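You operate a simulated robot arm through the tools that you are given. There is no shell and no other tool.

Carry out the task below with a simulated robot arm. There is one attempt and no reset: what you move stays moved.

## Task
Clean the cup ring off the side table with the table spray and the white cloth.
Fine: first move the mug to the cork coaster, out of the spray; spray and cloth go back in the caddy. Set down upright: grey mug, table spray. What is to be rubbed or washed off counts as gone when no trace of it is left.

It is judged by the outcome, as a careful person would: the job done as asked, and still so three seconds after it is handed in. It fails if anything else is knocked over, pushed out of place, dropped, spilled or broken. Flat cloth is picked up by pressing the open fingertips on it (5 to 10 N) and closing them slowly along it; thin cloth reads only 2 to 8 mm in the jaws.

## Robot
A 7-joint arm with a three-finger gripper, fixed in place. Base frame: the origin is on the floor under the middle of its stand, x ahead of it, y to its left, z up; the work surface is at about z = 78. Readings come in cm, rad, newtons and seconds.
It reaches about 134.2 cm from its shoulder. Its first joint turns from -2.897 to 2.897 rad. Payload 2.69 kg.
The TCP is the grasp point between the finger pads, 3 cm short of the fingertips. In the tool frame z runs along the fingers and y along their closing line. The gripper opens to 12.8 cm; its body begins 11.7 cm behind the TCP.
Orientation is that of the tool frame in the base frame, as a unit quaternion [x, y, z, w]. With the fingers straight down and closing along the base's y, the tool's x points along the base's -x, its y along +y and its z along -z.

## Interface
- The arm moves only by the tool step_arm. Its argument "commands" is a list of rows, each a list of 7 numbers: the shift along the tool's x, y, z in units of 300 mm (1.0 is 300 mm), then the turn, a rotation vector about the tool's x, y, z in units of 120 degrees (1.0 is 120 degrees), then the closure in counts, from 0 (fully open) to 255 (shut). In form: [[tx, ty, tz, rx, ry, rz, jaw], ...]. A call has 1 to 20 rows; each row is the pose to reach, as a shift and turn from the pose commanded when the call began, along the tool's axes at that moment. A call with a number of a shift or a turn outside -1 to 1 is refused whole. A row lasts 0.2 s, in which the tool goes at most 5 cm and 0.15 rad; a call with a longer step from one row to the next is refused whole, and so is a gripper value outside its range. A pose out of reach is approached as far as the arm can. The call stops where the force on the tool passes 40 N (or 10 N more than at its start, if that is more) or the arm is blocked; 0.2 s more then pass. Each finger travels about 12.7 cm/s and halts on what it meets, pressing with about 40 N; the grip force reading is that of the motor and also rises with nothing between the fingers. The clock runs only during rows and for 0.2 s after the last one: add rows that repeat a pose to give the fingers time. It gives the time, the measured TCP pose, the force on the tool (base axes), the opening and the grip force at its end, in the units of the frame above (readings bear some noise), with the torque about the TCP (base axes, N m) and any sound that the robot's microphone picked up.
- Cameras (640 x 400 px; columns grow to the right, rows downward): "scene" is fixed at [21.92, 50.37, 152.31]; the picture's right is [0.35, -0.94, 0.00], its down [-0.84, -0.31, -0.45] and it looks along [0.42, 0.16, -0.89] (base axes); focal length 283 px, centre (320, 200). "wrist" rides on the gripper at [5.8, 5.4, -13.1] in the tool frame; the picture's right is [-0.68, 0.74, 0.00], its down [-0.62, -0.57, -0.55] and it looks along [-0.40, -0.37, 0.84] (tool axes); focal length 234 px, centre (320, 200). There is no depth. A picture from a camera that has moved, and an enlarged one, comes with that camera's place and axes in the base frame and with its lens. The place of the scene camera against the robot may be out by one fixed shift of up to 1.2 cm in any direction.
- capture(camera): a new picture of that camera. The clock stands still meanwhile.
- lift_body(by): moves the trunk up (or, below 0, down) by that many cm; the arm rides with it, the base frame stays. It gives what a move gives, with no picture.
- enlarge(camera, box): a new picture of the part [left, top, right, bottom] of that camera's present view, enlarged. The clock stands still meanwhile.
- sign_off(): hands the job in; it is judged then, once.

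Nothing tells you positions but the pictures and the camera data. Unless the task says otherwise, let go and move clear before handing in.

The tools are called as a command line: name --pt "numbers of a row" for each row, then --argument value for the rest, lists and objects as JSON in quotes. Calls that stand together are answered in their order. step_arm: Moves the arm, as the interface text tells. Its arguments: {"type":"object","properties":{"commands":{"type":"array"}},"required":["commands"]} The other tools are called the same way: lift_body (by) moves the trunk up or down; capture (camera) takes a picture; enlarge (camera, box) takes an enlarged picture of a part of a camera's view; sign_off () hands the job in.

At the start:

```text
clock: 0.0
tcp_pos: [62.63, 49.95, 113.68]
tcp_rot: [0.0, 1.0, -0.001, 0.0]
wrist_force: [-0.3, 0.1, 0.4]
ft_torque: [0.0, -0.01, 0.02]
finger_gap: 12.82
grasp_force: 0.0
trunk travel left (down, up): [-15.0, 20.0]
```

scene: 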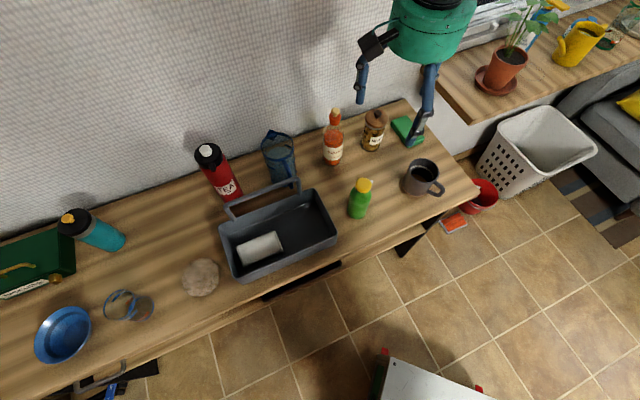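
wrist: 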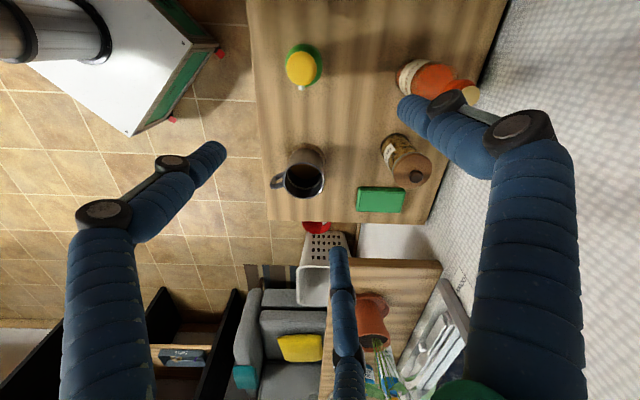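

I see a table with a caddy (grey), a rolled white cloth in it, a small green bottle with yellow cap (maybe the table spray), a grey mug at the right end, and a red and other bottles behind. I'll look closer at the scene to identify the objects before moving.

enlarge --camera "scene" --box '[320, 80, 500, 230]'

enlarge --camera "scene" --box '[170, 120, 350, 300]'

enlarge --camera "scene" --box '[0, 190, 230, 370]'

enlarge --camera "scene" --box '[430, 0, 640, 130]'

capture --camera "wrist"

```text
2.67 times, centred on (410, 155) of scene
camera zoom: at [21.92, 50.37, 152.31], right [0.35, -0.94, 0.0], down [-0.84, -0.31, -0.45], along [0.42, 0.16, -0.89], focal length 755 px, centre (80, 320)
```

zoom: 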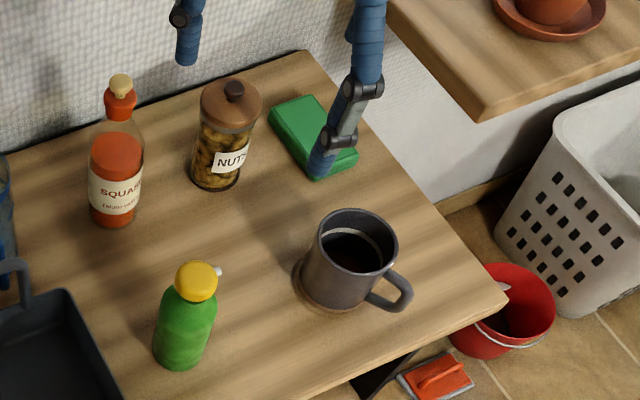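

```text
2.22 times, centred on (260, 210) of scene
camera zoom: at [21.92, 50.37, 152.31], right [0.35, -0.94, 0.0], down [-0.84, -0.31, -0.45], along [0.42, 0.16, -0.89], focal length 629 px, centre (453, 178)
```

zoom: 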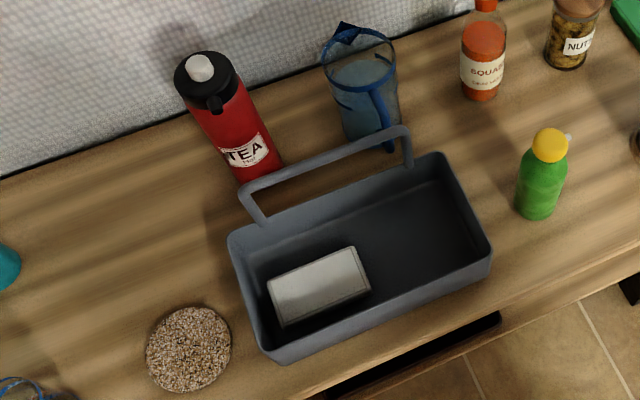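

```text
2.22 times, centred on (115, 280) of scene
camera zoom: at [21.92, 50.37, 152.31], right [0.35, -0.94, 0.0], down [-0.84, -0.31, -0.45], along [0.42, 0.16, -0.89], focal length 629 px, centre (776, 22)
```

zoom: 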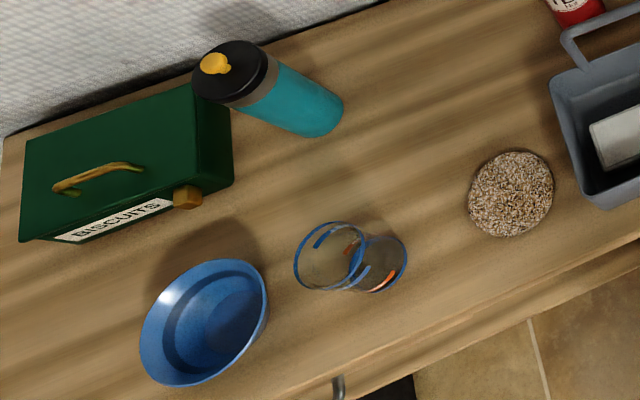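

```text
3.05 times, centred on (535, 65) of scene
camera zoom: at [21.92, 50.37, 152.31], right [0.35, -0.94, 0.0], down [-0.84, -0.31, -0.45], along [0.42, 0.16, -0.89], focal length 863 px, centre (-335, 611)
```

zoom: 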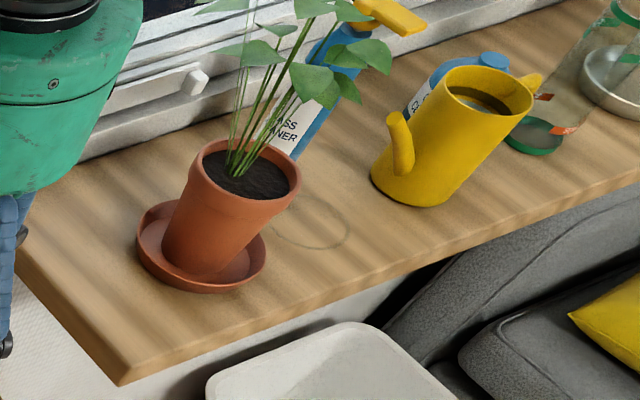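

```text
taken
camera wrist: at [56.6, 55.44, 126.69], right [0.68, 0.74, 0.0], down [0.62, -0.57, 0.55], along [0.4, -0.37, -0.84], focal length 234 px, centre (320, 200)
```

wrist: 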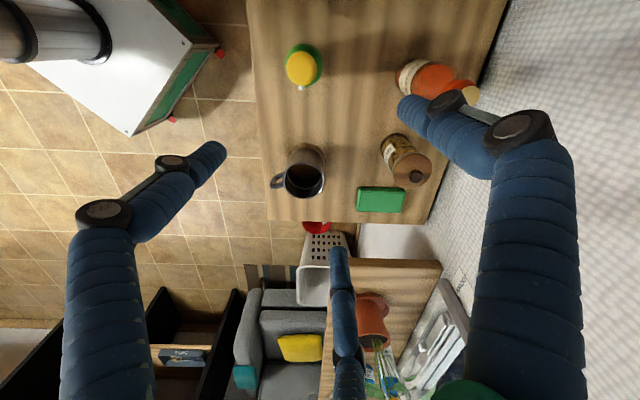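

The small green bottle near (57, 52) looks like the spray, the mug is near (72, 37) over a brown ring, the speckled disc near (25, 85) is the coaster, and the white cloth lies in the caddy. I'll close the fingers in the air first to see how they meet, then look at the result.

step_arm --pt "0 0 0 0 0 0 128" --pt "0 0 0 0 0 0 128" --pt "0 0 0 0 0 0 128"

```text
clock: 0.8
tcp_pos: [62.57, 50.07, 113.55]
tcp_rot: [0.0, 1.0, 0.0, 0.0]
wrist_force: [0.9, -0.3, 0.4]
ft_torque: [-0.01, -0.03, -0.01]
finger_gap: 6.37
grasp_force: 0.2
trunk travel left (down, up): [-15.0, 20.0]
```

The fingers are now half closed at a gap of 6.4 cm. I'll look at how they sit from the wrist and from the scene camera.

capture --camera "wrist"

enlarge --camera "scene" --box '[320, 0, 520, 150]'

```text
taken
camera wrist: at [56.6, 55.44, 126.69], right [0.68, 0.74, 0.0], down [0.62, -0.57, 0.55], along [0.4, -0.37, -0.84], focal length 234 px, centre (320, 200)
```

wrist: 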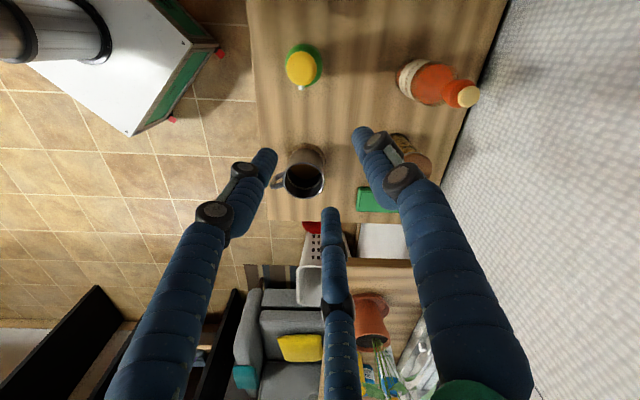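

```text
2.67 times, centred on (420, 75) of scene
camera zoom: at [21.92, 50.37, 152.31], right [0.35, -0.94, 0.0], down [-0.84, -0.31, -0.45], along [0.42, 0.16, -0.89], focal length 755 px, centre (53, 533)
```

zoom: 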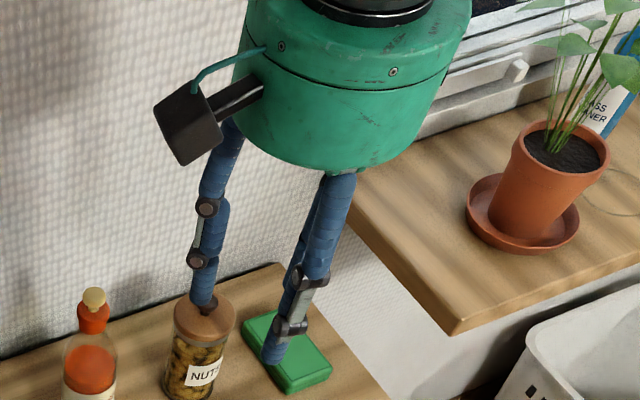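

The gripper is a centring three-finger one, with fingers at tool angles 90°, -30° and -150°. I'll enlarge the wrist view on the mug and the spray to measure them.

enlarge --camera "wrist" --box '[250, 120, 380, 220]'

enlarge --camera "wrist" --box '[240, 20, 370, 120]'

```text
4.00 times, centred on (315, 170) of wrist
camera zoom: at [56.6, 55.44, 126.69], right [0.68, 0.74, 0.0], down [0.62, -0.57, 0.55], along [0.4, -0.37, -0.84], focal length 937 px, centre (340, 320)
```

zoom: 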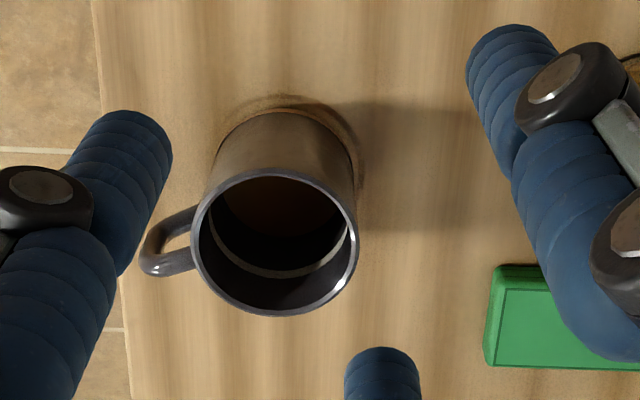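

```text
4.00 times, centred on (305, 70) of wrist
camera zoom: at [56.6, 55.44, 126.69], right [0.68, 0.74, 0.0], down [0.62, -0.57, 0.55], along [0.4, -0.37, -0.84], focal length 937 px, centre (380, 720)
```

zoom: 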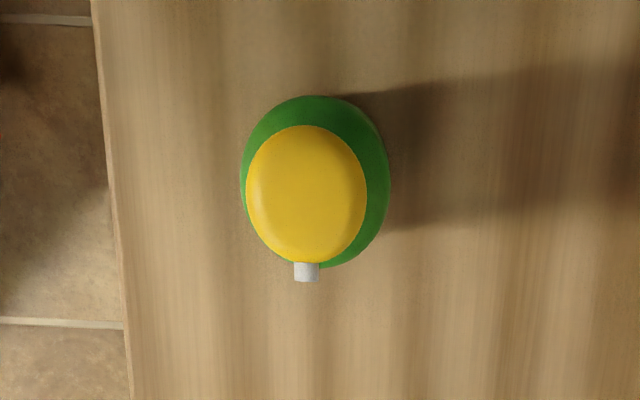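

The mug measures about 8 cm across and 9 cm high, near (70.3, 38.5), with its handle pointing to about -118°; a brown ring shows at its foot. I'll move above it, open the fingers and turn so the handle falls between two fingers.

step_arm --pt "-0.0513 -0.0767 0 0 0 0.0467 60" --pt "-0.1027 -0.1533 0 0 0 0.0933 0" --pt "-0.154 -0.23 0 0 0 0.14 0" --pt "-0.2053 -0.3067 0 0 0 0.1867 0" --pt "-0.2567 -0.3833 0 0 0 0.2333 0" --pt "-0.2567 -0.3833 0 0 0 0.2333 0"

capture --camera "wrist"

capture --camera "scene"

```text
clock: 2.2
tcp_pos: [70.25, 38.35, 113.7]
tcp_rot: [0.243, 0.97, -0.001, 0.001]
wrist_force: [0.2, -0.6, -0.4]
ft_torque: [0.07, 0.01, -0.03]
finger_gap: 12.83
grasp_force: 0.0
trunk travel left (down, up): [-15.0, 20.0]
```

```text
taken
camera wrist: at [67.55, 45.96, 126.73], right [0.94, 0.33, 0.0], down [0.28, -0.79, 0.55], along [0.18, -0.52, -0.84], focal length 234 px, centre (320, 200)
```

wrist: 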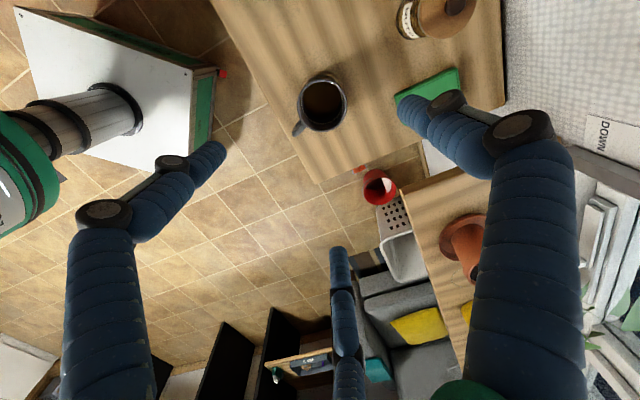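

```text
taken
```

scene: 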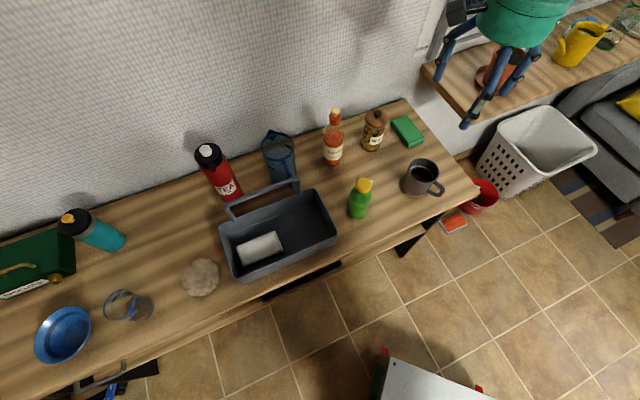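

The tool now sits over the mug with its handle between two fingers. I'll enlarge to check the centring before coming down.

enlarge --camera "wrist" --box '[270, 50, 380, 150]'

enlarge --camera "scene" --box '[330, 120, 480, 230]'

```text
4.00 times, centred on (325, 100) of wrist
camera zoom: at [67.55, 45.96, 126.73], right [0.94, 0.33, 0.0], down [0.28, -0.79, 0.55], along [0.18, -0.52, -0.84], focal length 937 px, centre (300, 600)
```

zoom: 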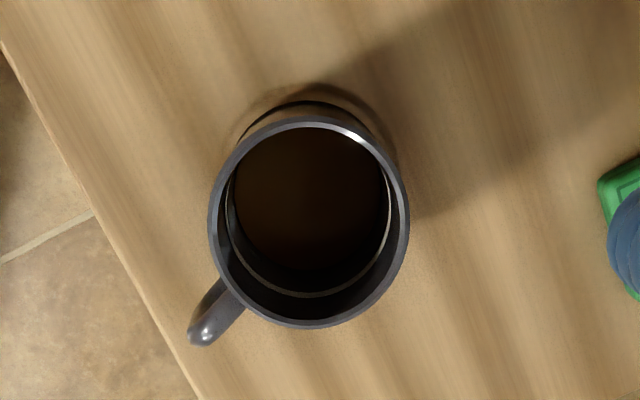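

```text
3.64 times, centred on (405, 175) of scene
camera zoom: at [21.92, 50.37, 152.31], right [0.35, -0.94, 0.0], down [-0.84, -0.31, -0.45], along [0.42, 0.16, -0.89], focal length 1030 px, centre (11, 291)
```

zoom: 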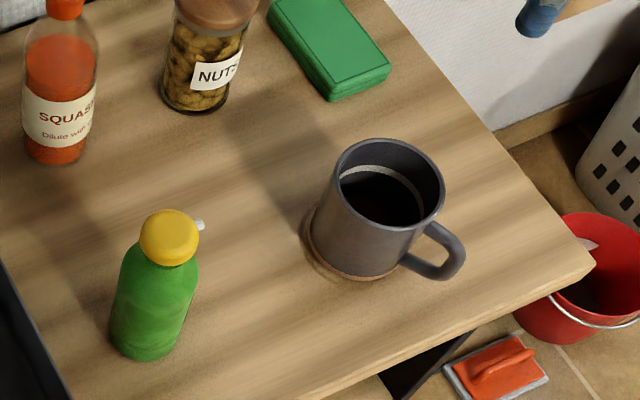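

The mug centre is confirmed at (70.4, 38.5) with the rim at about z = 87. I'll come down around it with open fingers.

step_arm --pt "0 0 0.1 0 0 0 0" --pt "0 0 0.2 0 0 0 0" --pt "0 0 0.3 0 0 0 0" --pt "0 0 0.4 0 0 0 0" --pt "0 0 0.5 0 0 0 0" --pt "0 0 0.6 0 0 0 0" --pt "0 0 0.7 0 0 0 0" --pt "0 0 0.7 0 0 0 0"

capture --camera "wrist"

enlarge --camera "scene" --box '[330, 80, 480, 230]'

```text
clock: 4.0
tcp_pos: [70.43, 38.42, 92.45]
tcp_rot: [0.242, 0.97, 0.0, 0.0]
wrist_force: [0.2, 0.0, 0.3]
ft_torque: [0.0, 0.01, 0.04]
finger_gap: 12.79
grasp_force: 0.0
trunk travel left (down, up): [-15.0, 20.0]
```

```text
taken
camera wrist: at [67.59, 46.07, 105.62], right [0.94, 0.33, 0.0], down [0.28, -0.79, 0.55], along [0.18, -0.52, -0.84], focal length 234 px, centre (320, 200)
```

wrist: 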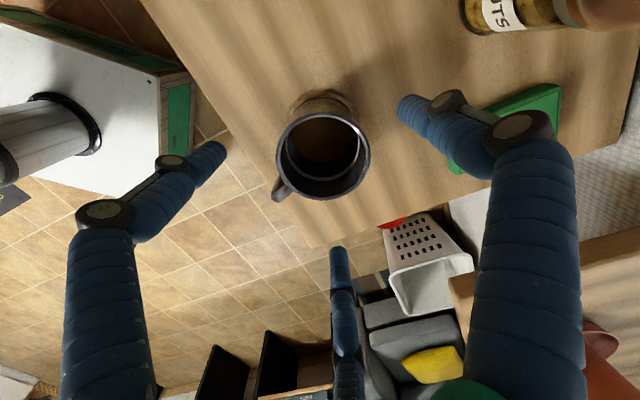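

```text
2.67 times, centred on (405, 155) of scene
camera zoom: at [21.92, 50.37, 152.31], right [0.35, -0.94, 0.0], down [-0.84, -0.31, -0.45], along [0.42, 0.16, -0.89], focal length 755 px, centre (93, 320)
```

zoom: 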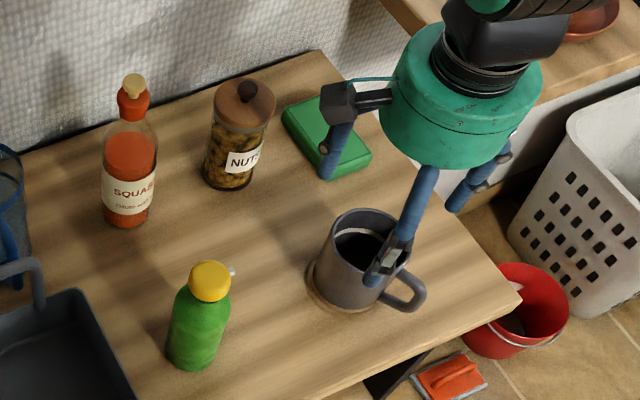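

The fingers straddle the mug with the sponge well clear. I'll descend the last 9.4 cm and close gently on the body.

step_arm --pt "0 0 0.08 0 0 0 0" --pt "0 0 0.16 0 0 0 0" --pt "0 0 0.24 0 0 0 0" --pt "0 0 0.315 0 0 0 0" --pt "0 0 0.315 0 0 0 0"

capture --camera "wrist"

```text
clock: 5.2
tcp_pos: [70.3, 38.41, 83.13]
tcp_rot: [0.242, 0.97, 0.0, 0.0]
wrist_force: [-0.4, 0.1, -1.3]
ft_torque: [0.0, 0.04, -0.01]
finger_gap: 12.79
grasp_force: 0.1
trunk travel left (down, up): [-15.0, 20.0]
```

```text
taken
camera wrist: at [67.56, 46.05, 96.19], right [0.94, 0.33, 0.0], down [0.28, -0.79, 0.55], along [0.18, -0.52, -0.84], focal length 234 px, centre (320, 200)
```

wrist: 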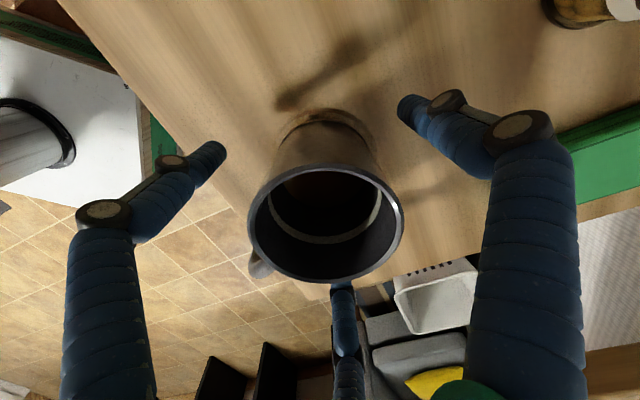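

The mug sits centred between the open fingers. I'll close slowly until they meet the body.

step_arm --pt "0 0 0 0 0 0 50" --pt "0 0 0 0 0 0 75" --pt "0 0 0 0 0 0 85" --pt "0 0 0 0 0 0 90" --pt "0 0 0 0 0 0 95" --pt "0 0 0 0 0 0 100" --pt "0 0 0 0 0 0 110" --pt "0 0 0 0 0 0 110" --pt "0 0 0 0 0 0 110"

```text
clock: 7.2
tcp_pos: [70.24, 38.4, 83.08]
tcp_rot: [0.243, 0.97, 0.0, -0.001]
wrist_force: [-0.7, -0.2, 2.1]
ft_torque: [-0.07, 0.09, 0.02]
finger_gap: 7.47
grasp_force: 40.2
trunk travel left (down, up): [-15.0, 20.0]
```

The fingers hold the mug at 7.5 cm with 40 N. I'll lift it straight up slowly and check.

step_arm --pt "0 0 -0.02 0 0 0 130" --pt "0 0 -0.06 0 0 0 130" --pt "0 0 -0.12 0 0 0 130" --pt "0 0 -0.2 0 0 0 130" --pt "0 0 -0.28 0 0 0 130" --pt "0 0 -0.36 0 0 0 130" --pt "0 0 -0.44 0 0 0 130" --pt "0 0 -0.52 0 0 0 130" --pt "0 0 -0.6 0 0 0 130" --pt "0 0 -0.68 0 0 0 130" --pt "0 0 -0.76 0 0 0 130" --pt "0 0 -0.82 0 0 0 130" --pt "0 0 -0.85 0 0 0 130" --pt "0 0 -0.85 0 0 0 130"

capture --camera "scene"

capture --camera "wrist"

enlarge --camera "scene" --box '[330, 120, 480, 230]'

```text
clock: 10.2
tcp_pos: [70.28, 38.41, 108.47]
tcp_rot: [0.242, 0.97, -0.001, 0.001]
wrist_force: [0.3, -0.6, -4.0]
ft_torque: [0.02, 0.0, -0.01]
finger_gap: 7.49
grasp_force: 39.5
trunk travel left (down, up): [-15.0, 20.0]
```

```text
taken
```

scene: 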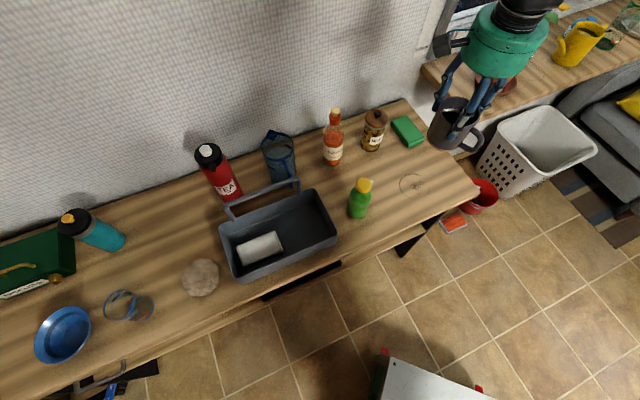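

```text
taken
camera wrist: at [67.58, 46.04, 121.7], right [0.94, 0.33, 0.0], down [0.28, -0.79, 0.55], along [0.18, -0.52, -0.84], focal length 234 px, centre (320, 200)
```

wrist: 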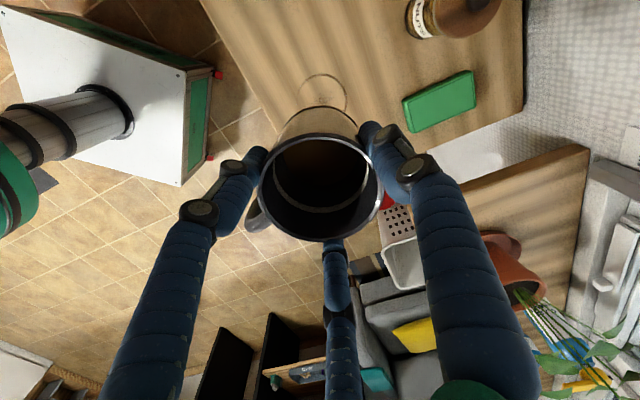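

```text
3.64 times, centred on (405, 175) of scene
camera zoom: at [21.92, 50.37, 152.31], right [0.35, -0.94, 0.0], down [-0.84, -0.31, -0.45], along [0.42, 0.16, -0.89], focal length 1030 px, centre (11, 291)
```

zoom: 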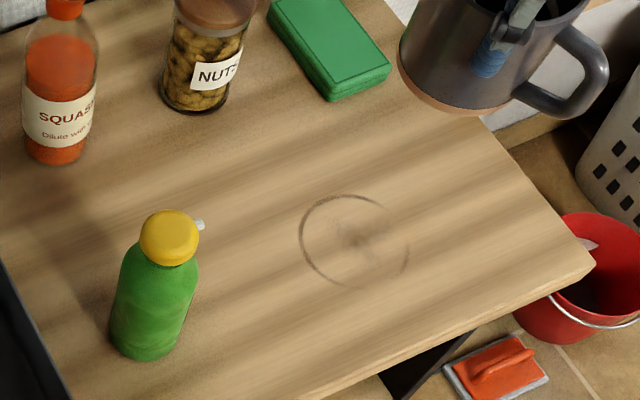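

The mug is held level with its foot at about z = 103 and the ring lies clean in view on the table near (70, 39.5). I'll carry the mug out past the front edge of the table, then along it, so it does not pass over the spray or the caddy.

step_arm --pt "0.0128 -0.0385 -0.02 0 0 0 130" --pt "0.0383 -0.1155 -0.05 0 0 0 130" --pt "0.0702 -0.2118 -0.08 0 0 0 130" --pt "0.1021 -0.308 -0.1 0 0 0 130" --pt "0.1213 -0.3658 -0.1 0 0 0 130" --pt "0.1277 -0.385 -0.1 0 0 0 130" --pt "0.1277 -0.385 -0.1 0 0 0 130"

```text
clock: 11.8
tcp_pos: [61.58, 30.03, 111.57]
tcp_rot: [0.241, 0.97, -0.001, 0.001]
wrist_force: [-0.3, -0.2, -3.5]
ft_torque: [0.04, 0.01, -0.01]
finger_gap: 7.52
grasp_force: 39.9
trunk travel left (down, up): [-15.0, 20.0]
```

The mug is off the front edge and steady. I'll carry it along the table's length parallel to the edge.

step_arm --pt "0.04 0.0128 0 0 0 0 130" --pt "0.12 0.0385 0 0 0 0 130" --pt "0.22 0.0707 0 0 0 0 130" --pt "0.32 0.1028 0 0 0 0 130" --pt "0.42 0.1349 0 0 0 0 130" --pt "0.52 0.167 0 0 0 0 130" --pt "0.62 0.1991 0 0 0 0 130" --pt "0.72 0.2313 0 0 0 0 130" --pt "0.82 0.2634 0 0 0 0 130" --pt "0.89 0.2859 0 0 0 0 130" --pt "0.934 0.3 0 0 0 0 130" --pt "0.934 0.3 0 0 0 0 130"

capture --camera "wrist"

capture --camera "scene"

```text
clock: 14.4
tcp_pos: [40.9, 51.07, 111.62]
tcp_rot: [0.241, 0.971, 0.0, 0.0]
wrist_force: [-0.1, -0.5, -2.9]
ft_torque: [0.03, -0.03, 0.0]
finger_gap: 7.52
grasp_force: 40.2
trunk travel left (down, up): [-15.0, 20.0]
```

```text
taken
camera wrist: at [38.16, 58.74, 124.76], right [0.94, 0.33, 0.0], down [0.28, -0.79, 0.55], along [0.18, -0.52, -0.84], focal length 234 px, centre (320, 200)
```

wrist: 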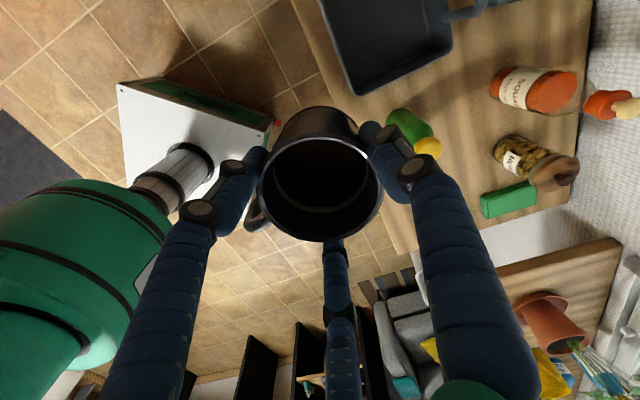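

```text
taken
```

scene: 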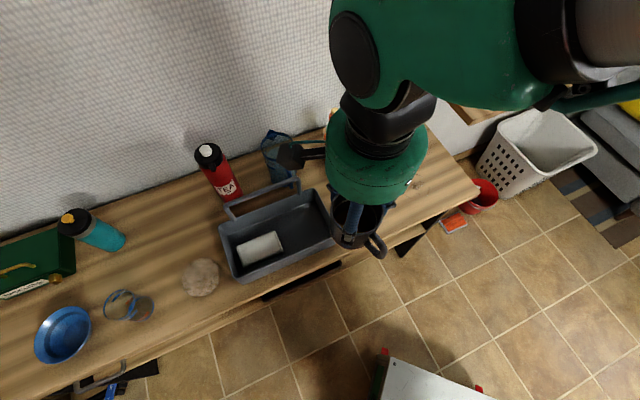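

The mug is halfway along and level. I'll carry on the same way.

step_arm --pt "0.04 0.0128 0 0 0 0 130" --pt "0.12 0.0385 0 0 0 0 130" --pt "0.22 0.0707 0 0 0 0 130" --pt "0.32 0.1028 0 0 0 0 130" --pt "0.42 0.1349 0 0 0 0 130" --pt "0.52 0.167 0 0 0 0 130" --pt "0.62 0.1991 0 0 0 0 130" --pt "0.72 0.2313 0 0 0 0 130" --pt "0.82 0.2634 0 0 0 0 130" --pt "0.89 0.2859 0 0 0 0 130" --pt "0.934 0.3 0 0 0 0 130" --pt "0.934 0.3 0 0 0 0 130"

capture --camera "wrist"

capture --camera "scene"

```text
clock: 17.0
tcp_pos: [20.36, 72.24, 111.55]
tcp_rot: [0.242, 0.97, -0.001, 0.0]
wrist_force: [0.7, 0.2, -3.9]
ft_torque: [0.0, -0.01, 0.01]
finger_gap: 7.51
grasp_force: 39.7
trunk travel left (down, up): [-15.0, 20.0]
```

```text
taken
camera wrist: at [17.64, 79.83, 124.7], right [0.94, 0.33, 0.0], down [0.28, -0.79, 0.55], along [0.18, -0.52, -0.84], focal length 234 px, centre (320, 200)
```

wrist: 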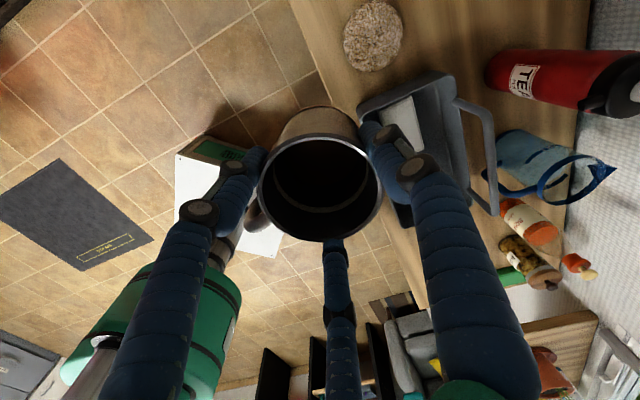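

```text
taken
```

scene: 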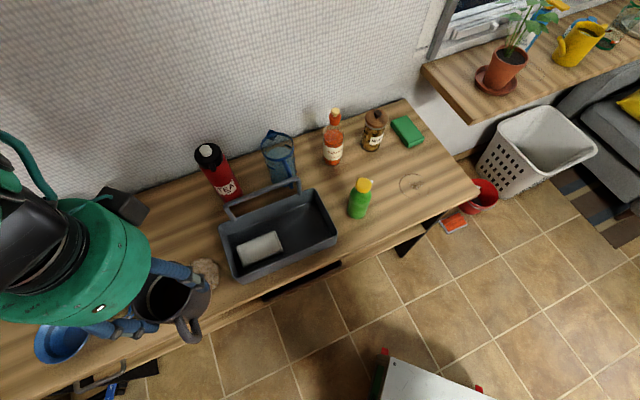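

The speckled coaster is visible near (25, 84) in the wrist view. I'll enlarge it and the caddy's near end for accuracy.

enlarge --camera "wrist" --box '[320, 0, 440, 80]'

enlarge --camera "wrist" --box '[340, 50, 520, 230]'

```text
5.00 times, centred on (380, 40) of wrist
camera zoom: at [17.64, 79.83, 124.7], right [0.94, 0.33, 0.0], down [0.28, -0.79, 0.55], along [0.18, -0.52, -0.84], focal length 1171 px, centre (20, 1000)
```

zoom: 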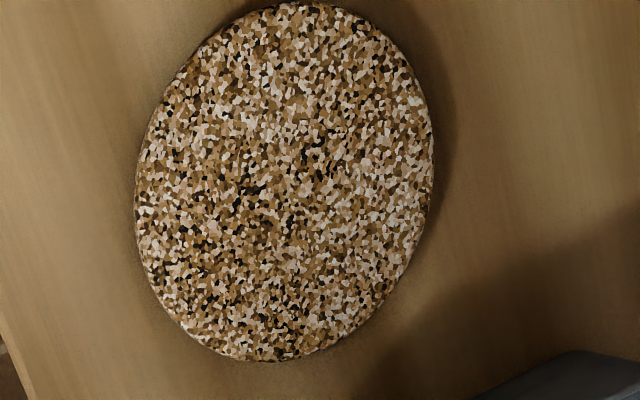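

```text
2.22 times, centred on (430, 140) of wrist
camera zoom: at [17.64, 79.83, 124.7], right [0.94, 0.33, 0.0], down [0.28, -0.79, 0.55], along [0.18, -0.52, -0.84], focal length 520 px, centre (76, 333)
```

zoom: 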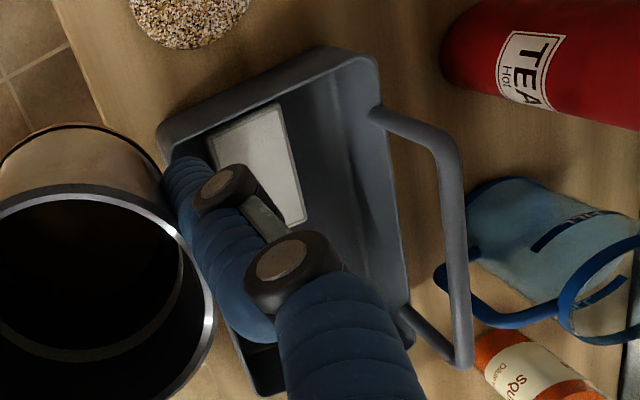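

The coaster centre works out at (25.0, 83.8), about 9.5 cm across, with the caddy wall some 7 cm to its side. I'll move over the coaster and turn 45° so that no finger points at the caddy.

step_arm --pt "0.0022 0.0207 0 0 0 0.0188 130" --pt "0.0089 0.0826 0 0 0 0.075 130" --pt "0.0155 0.1446 0 0 0 0.1313 130" --pt "0.0222 0.2065 0 0 0 0.1875 130" --pt "0.0288 0.2685 0 0 0 0.2438 130" --pt "0.0355 0.3304 0 0 0 0.3 130" --pt "0.0421 0.3924 0 0 0 0.3563 130" --pt "0.0443 0.413 0 0 0 0.375 130" --pt "0.0443 0.413 0 0 0 0.375 130"

capture --camera "wrist"

capture --camera "scene"

```text
clock: 19.0
tcp_pos: [25.15, 83.75, 111.52]
tcp_rot: [0.596, 0.803, -0.001, 0.0]
wrist_force: [0.1, 0.6, -3.4]
ft_torque: [0.01, -0.02, 0.01]
finger_gap: 7.53
grasp_force: 40.7
trunk travel left (down, up): [-15.0, 20.0]
```

```text
taken
camera wrist: at [28.43, 91.1, 124.71], right [0.9, -0.43, 0.0], down [-0.36, -0.75, 0.55], along [-0.24, -0.49, -0.84], focal length 234 px, centre (320, 200)
```

wrist: 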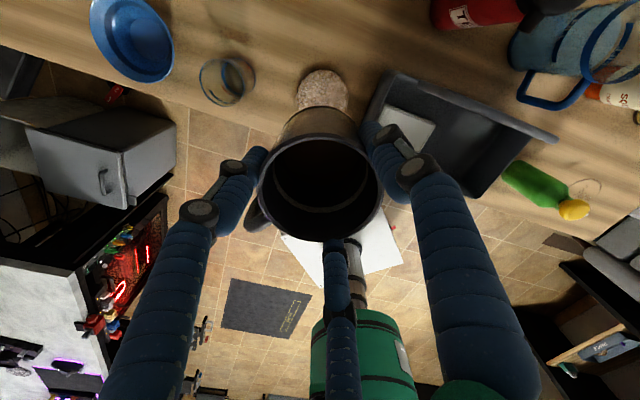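

```text
taken
```

scene: 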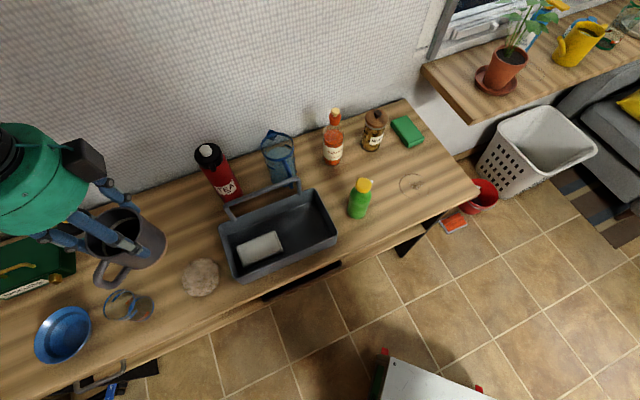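

The mug is over the coaster now. I'll enlarge the wrist view to check alignment before lowering.

enlarge --camera "wrist" --box '[260, 50, 400, 140]'

```text
4.44 times, centred on (330, 95) of wrist
camera zoom: at [28.43, 91.1, 124.71], right [0.9, -0.43, 0.0], down [-0.36, -0.75, 0.55], along [-0.24, -0.49, -0.84], focal length 1041 px, centre (276, 667)
```

zoom: 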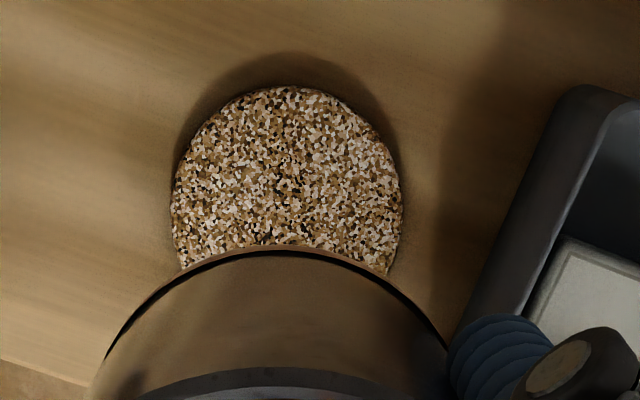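

The mug and the coaster are aligned to within a few millimetres. I'll lower to just above it and then feel for contact.

step_arm --pt "0 0 0.04 0 0 0 130" --pt "0 0 0.12 0 0 0 130" --pt "0 0 0.22 0 0 0 130" --pt "0 0 0.32 0 0 0 130" --pt "0 0 0.42 0 0 0 130" --pt "0 0 0.52 0 0 0 130" --pt "0 0 0.62 0 0 0 130" --pt "0 0 0.71 0 0 0 130" --pt "0 0 0.78 0 0 0 130" --pt "0 0 0.83 0 0 0 130" --pt "0 0 0.865 0 0 0 130" --pt "0 0 0.885 0 0 0 130" --pt "0 0 0.885 0 0 0 130"

capture --camera "wrist"

enlarge --camera "scene" --box '[120, 190, 300, 310]'

```text
clock: 21.8
tcp_pos: [24.96, 83.96, 85.31]
tcp_rot: [0.595, 0.804, 0.002, -0.001]
wrist_force: [0.8, 0.5, 27.2]
ft_torque: [-0.28, 0.11, 0.01]
finger_gap: 7.49
grasp_force: 40.2
trunk travel left (down, up): [-15.0, 20.0]
```

```text
taken
camera wrist: at [28.37, 91.15, 98.51], right [0.9, -0.43, 0.0], down [-0.36, -0.76, 0.55], along [-0.24, -0.49, -0.84], focal length 234 px, centre (320, 200)
```

wrist: 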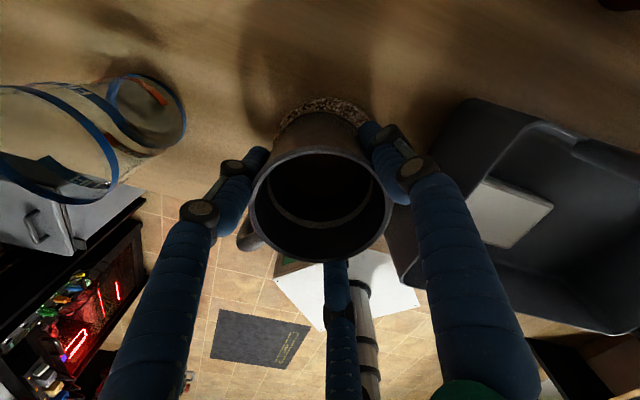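

```text
3.33 times, centred on (210, 250) of scene
camera zoom: at [21.92, 50.37, 152.31], right [0.35, -0.94, 0.0], down [-0.84, -0.31, -0.45], along [0.42, 0.16, -0.89], focal length 944 px, centre (687, 33)
```

zoom: 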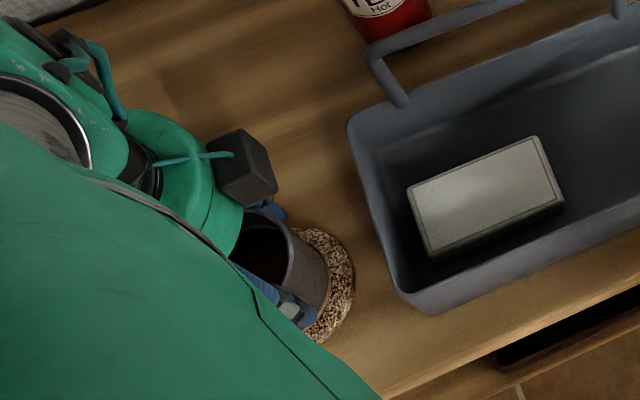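

The mug is standing on the coaster with about 27 N pressing through it, centred. I'll open the fingers slowly and only as far as needed, keeping clear of the caddy.

step_arm --pt "0 0 -0.008 0 0 0 115" --pt "0 0 -0.008 0 0 0 105" --pt "0 0 -0.008 0 0 0 98" --pt "0 0 -0.008 0 0 0 90" --pt "0 0 -0.008 0 0 0 80" --pt "0 0 -0.008 0 0 0 70" --pt "0 0 -0.008 0 0 0 70" --pt "0 0 -0.008 0 0 0 70"

capture --camera "wrist"

```text
clock: 23.6
tcp_pos: [25.04, 83.73, 85.24]
tcp_rot: [0.595, 0.804, 0.0, 0.0]
wrist_force: [0.2, -0.2, 1.1]
ft_torque: [0.01, 0.0, -0.01]
finger_gap: 9.28
grasp_force: 0.0
trunk travel left (down, up): [-15.0, 20.0]
```

```text
taken
camera wrist: at [28.36, 91.14, 98.44], right [0.9, -0.43, 0.0], down [-0.36, -0.75, 0.55], along [-0.24, -0.49, -0.84], focal length 234 px, centre (320, 200)
```

wrist: 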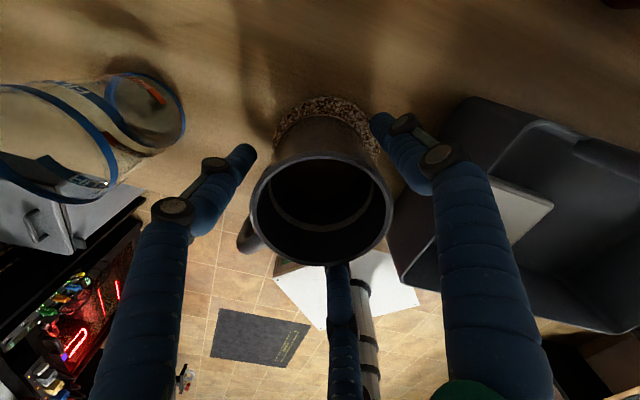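

The mug stands free on the coaster. I'll rise straight up clear of it.

step_arm --pt "0 0 -0.05 0 0 0 65" --pt "0 0 -0.12 0 0 0 60" --pt "0 0 -0.22 0 0 0 60" --pt "0 0 -0.34 0 0 0 60" --pt "0 0 -0.48 0 0 0 60" --pt "0 0 -0.62 0 0 0 60" --pt "0 0 -0.76 0 0 0 60" --pt "0 0 -0.9 0 0 0 60" --pt "0 0 -1.0 0 0 0 60" --pt "0 0 -1.0 0 0 0 60"

capture --camera "wrist"

capture --camera "scene"

```text
clock: 25.8
tcp_pos: [24.95, 83.78, 115.14]
tcp_rot: [0.595, 0.804, -0.001, 0.0]
wrist_force: [-1.3, -0.6, -0.2]
ft_torque: [0.0, -0.01, -0.04]
finger_gap: 9.82
grasp_force: 0.0
trunk travel left (down, up): [-15.0, 20.0]
```

```text
taken
camera wrist: at [28.38, 91.06, 128.38], right [0.9, -0.43, 0.0], down [-0.36, -0.75, 0.55], along [-0.24, -0.5, -0.84], focal length 234 px, centre (320, 200)
```

wrist: 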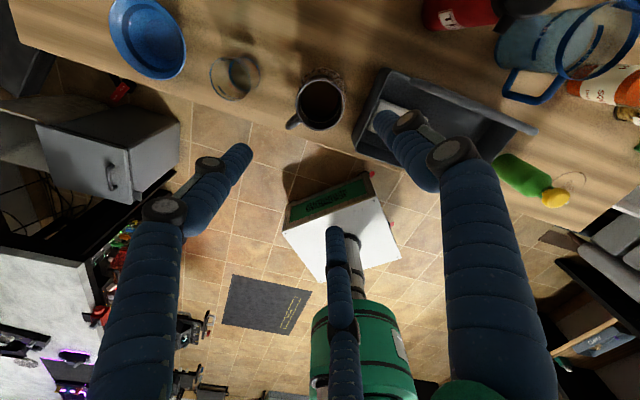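

```text
taken
```

scene: 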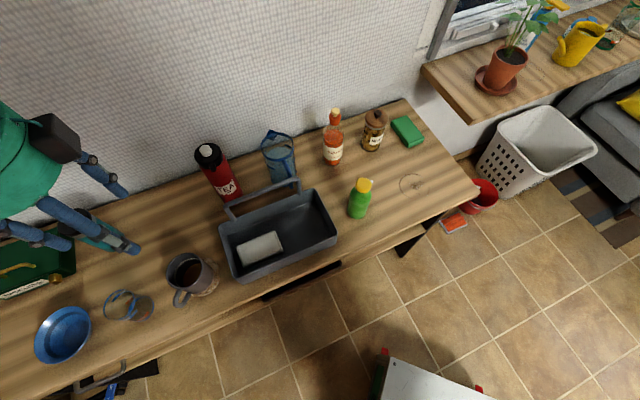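

enlarge --camera "scene" --box '[130, 220, 260, 320]'

enlarge --camera "wrist" --box '[270, 50, 370, 140]'

enlarge --camera "scene" --box '[190, 160, 350, 290]'

```text
4.00 times, centred on (195, 270) of scene
camera zoom: at [21.92, 50.37, 152.31], right [0.35, -0.94, 0.0], down [-0.84, -0.31, -0.45], along [0.42, 0.16, -0.89], focal length 1133 px, centre (820, -80)
```

zoom: 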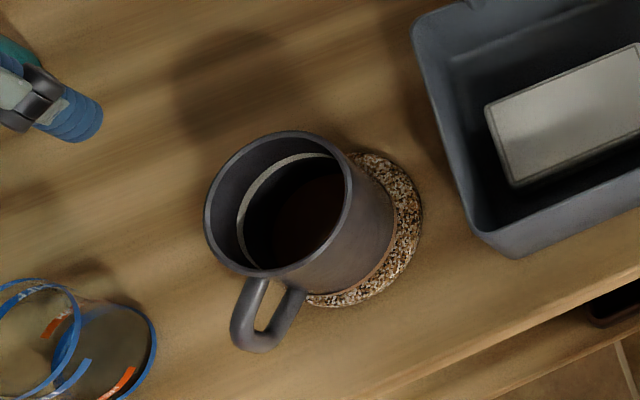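

```text
4.44 times, centred on (320, 95) of wrist
camera zoom: at [28.38, 91.06, 128.38], right [0.9, -0.43, 0.0], down [-0.36, -0.75, 0.55], along [-0.24, -0.5, -0.84], focal length 1041 px, centre (320, 667)
```

zoom: 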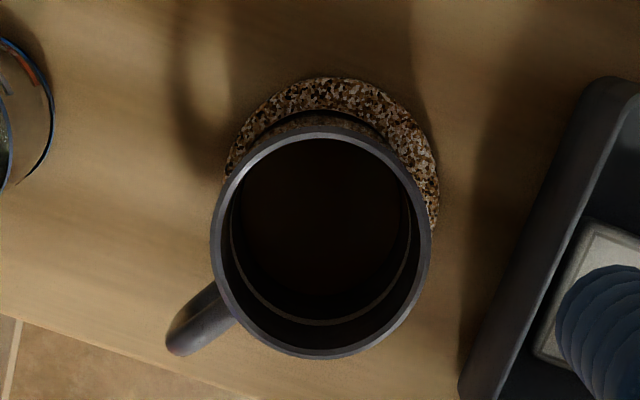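

```text
3.08 times, centred on (270, 225) of scene
camera zoom: at [21.92, 50.37, 152.31], right [0.35, -0.94, 0.0], down [-0.84, -0.31, -0.45], along [0.42, 0.16, -0.89], focal length 872 px, centre (474, 123)
```

zoom: 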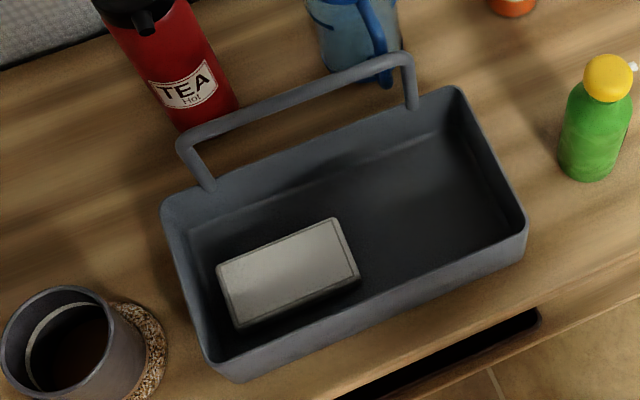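

The mug stands on the coaster. Next I want to understand the spray head, so I'll enlarge the green bottle from this slanted wrist view and also measure the ring from the scene camera.

enlarge --camera "wrist" --box '[480, 140, 610, 220]'

enlarge --camera "scene" --box '[340, 165, 390, 225]'

```text
4.92 times, centred on (545, 180) of wrist
camera zoom: at [28.38, 91.06, 128.38], right [0.9, -0.43, 0.0], down [-0.36, -0.75, 0.55], along [-0.24, -0.5, -0.84], focal length 1153 px, centre (-788, 298)
```

zoom: 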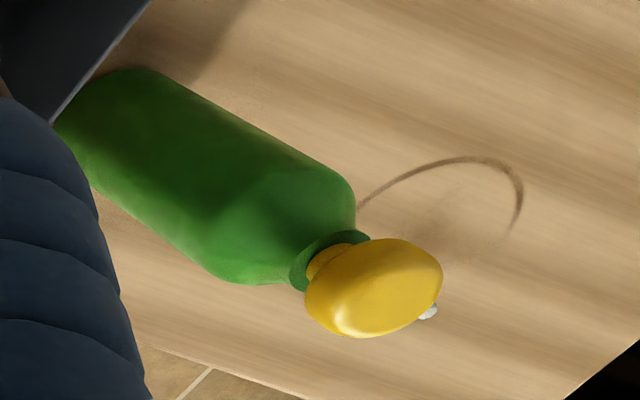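

```text
6.67 times, centred on (365, 195) of scene
camera zoom: at [21.92, 50.37, 152.31], right [0.35, -0.94, 0.0], down [-0.84, -0.31, -0.45], along [0.42, 0.16, -0.89], focal length 1888 px, centre (20, 233)
```

zoom: 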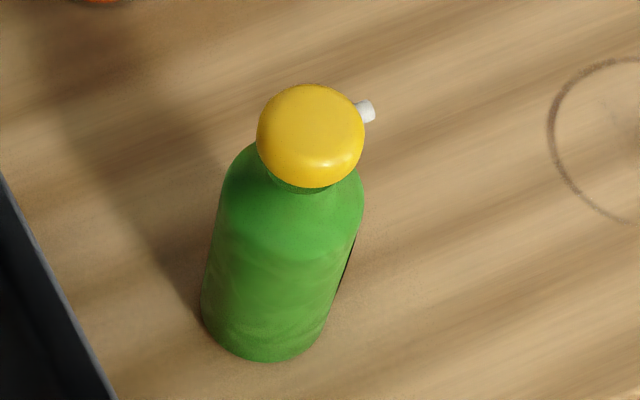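

The spray head is a round yellow button on a stem with a white nozzle that already points along the table toward the ring, so it should work by pressing the button down from above. I'll move over the bottle with the fingers shut.

step_arm --pt "-0.0411 0.0218 0 0 0 -0.019 60" --pt "-0.1232 0.0654 0 0 0 -0.057 60" --pt "-0.219 0.1162 0 0 0 -0.1013 60" --pt "-0.3285 0.1743 0 0 0 -0.152 60" --pt "-0.438 0.2324 0 0 0 -0.2027 100" --pt "-0.5475 0.2905 0 0 0 -0.2533 150" --pt "-0.657 0.3486 0 0 0 -0.304 200" --pt "-0.657 0.3486 0 0 0 -0.304 255"

step_arm --pt "-0.092 -0.0139 0 0 0 -0.038 255" --pt "-0.2145 -0.0324 0 0 0 -0.0887 255" --pt "-0.337 -0.0509 0 0 0 -0.1393 255" --pt "-0.46 -0.0694 0 0 0 -0.19 255" --pt "-0.5825 -0.0879 0 0 0 -0.2407 255" --pt "-0.674 -0.1017 0 0 0 -0.2787 255" --pt "-0.7355 -0.111 0 0 0 -0.304 255" --pt "-0.7355 -0.111 0 0 0 -0.304 255"

capture --camera "wrist"

capture --camera "scene"

```text
clock: 27.6
tcp_pos: [40.88, 67.76, 115.2]
tcp_rot: [0.313, 0.95, 0.0, 0.0]
wrist_force: [0.8, -0.3, -0.1]
ft_torque: [0.04, 0.07, 0.01]
finger_gap: 0.22
grasp_force: 31.5
trunk travel left (down, up): [-15.0, 20.0]
```

```text
clock: 29.4
tcp_pos: [56.6, 52.17, 115.31]
tcp_rot: [0.0, 1.0, 0.001, 0.0]
wrist_force: [0.2, -0.4, -0.5]
ft_torque: [0.04, 0.01, -0.02]
finger_gap: 0.21
grasp_force: 31.7
trunk travel left (down, up): [-15.0, 20.0]
```

```text
taken
camera wrist: at [50.63, 57.65, 128.36], right [0.68, 0.74, 0.0], down [0.62, -0.57, 0.55], along [0.4, -0.37, -0.84], focal length 234 px, centre (320, 200)
```

wrist: 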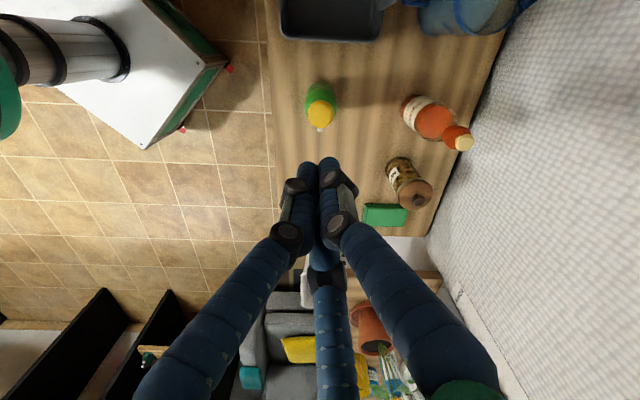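

```text
taken
```

scene: 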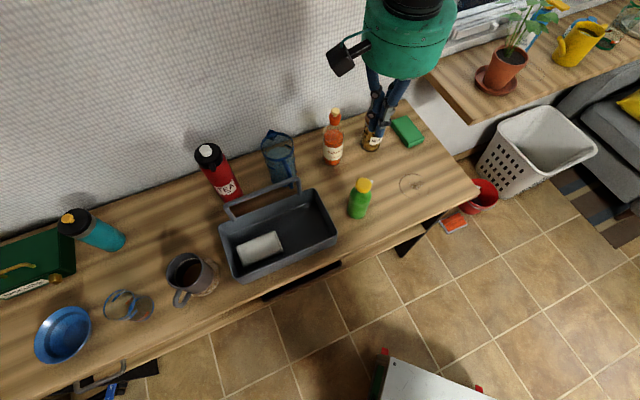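

The closed fingers are over the bottle. I'll enlarge to find the button's exact place.

enlarge --camera "wrist" --box '[270, 65, 370, 145]'

enlarge --camera "scene" --box '[330, 160, 450, 230]'

```text
5.00 times, centred on (320, 105) of wrist
camera zoom: at [50.63, 57.65, 128.36], right [0.68, 0.74, 0.0], down [0.62, -0.57, 0.55], along [0.4, -0.37, -0.84], focal length 1171 px, centre (320, 675)
```

zoom: 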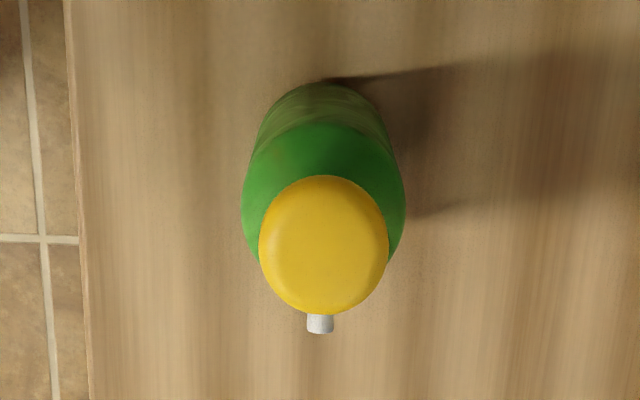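

```text
5.33 times, centred on (390, 195) of scene
camera zoom: at [21.92, 50.37, 152.31], right [0.35, -0.94, 0.0], down [-0.84, -0.31, -0.45], along [0.42, 0.16, -0.89], focal length 1511 px, centre (-53, 227)
```

zoom: 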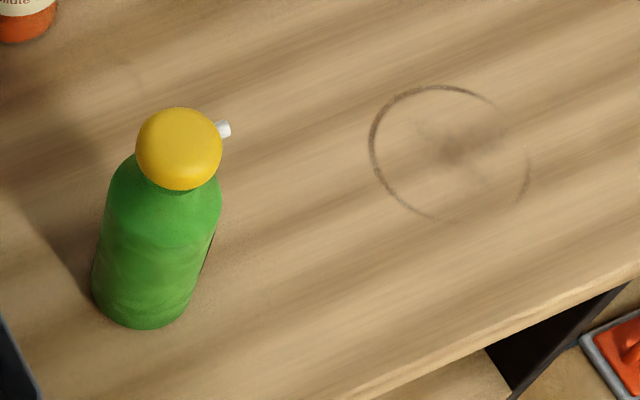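

The button centre is at about (56.55, 52.26), with its top near z = 94, and the nozzle heads at -44°, straight toward the ring at about (70, 39.8). I'll come down to just above the button.

step_arm --pt "0 0.003 0.1 0 0 0 255" --pt "0 0.003 0.2 0 0 0 255" --pt "0 0.003 0.3 0 0 0 255" --pt "0 0.003 0.4 0 0 0 255" --pt "0 0.003 0.5 0 0 0 255" --pt "0 0.003 0.54 0 0 0 255" --pt "0 0.003 0.54 0 0 0 255"

capture --camera "wrist"

enlarge --camera "scene" --box '[330, 130, 450, 230]'

```text
clock: 31.0
tcp_pos: [56.67, 52.33, 99.04]
tcp_rot: [0.0, 1.0, 0.0, -0.001]
wrist_force: [0.7, -0.9, -0.2]
ft_torque: [-0.01, 0.01, -0.01]
finger_gap: 0.18
grasp_force: 31.2
trunk travel left (down, up): [-15.0, 20.0]
```

```text
taken
camera wrist: at [50.65, 57.8, 112.24], right [0.68, 0.74, 0.0], down [0.62, -0.57, 0.55], along [0.4, -0.37, -0.84], focal length 234 px, centre (320, 200)
```

wrist: 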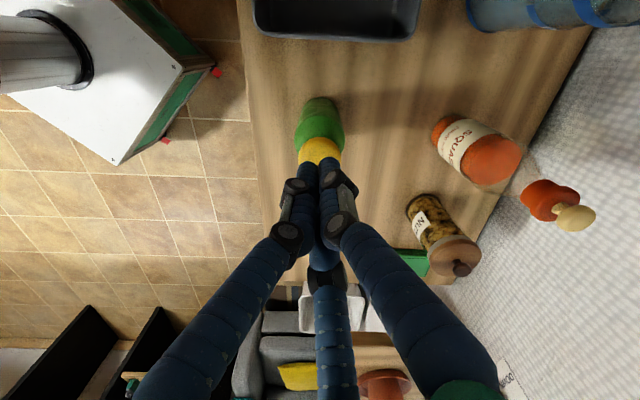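

```text
4.00 times, centred on (390, 180) of scene
camera zoom: at [21.92, 50.37, 152.31], right [0.35, -0.94, 0.0], down [-0.84, -0.31, -0.45], along [0.42, 0.16, -0.89], focal length 1133 px, centre (40, 280)
```

zoom: 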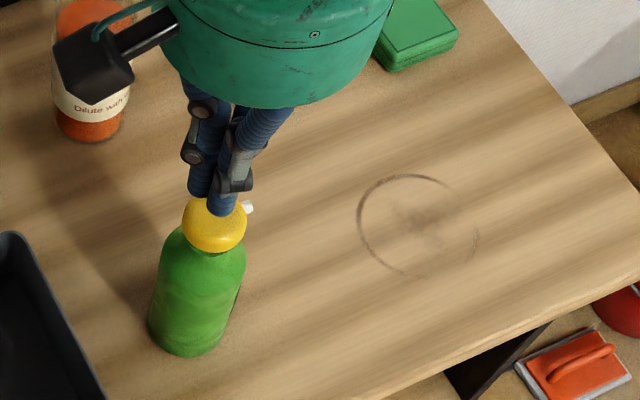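

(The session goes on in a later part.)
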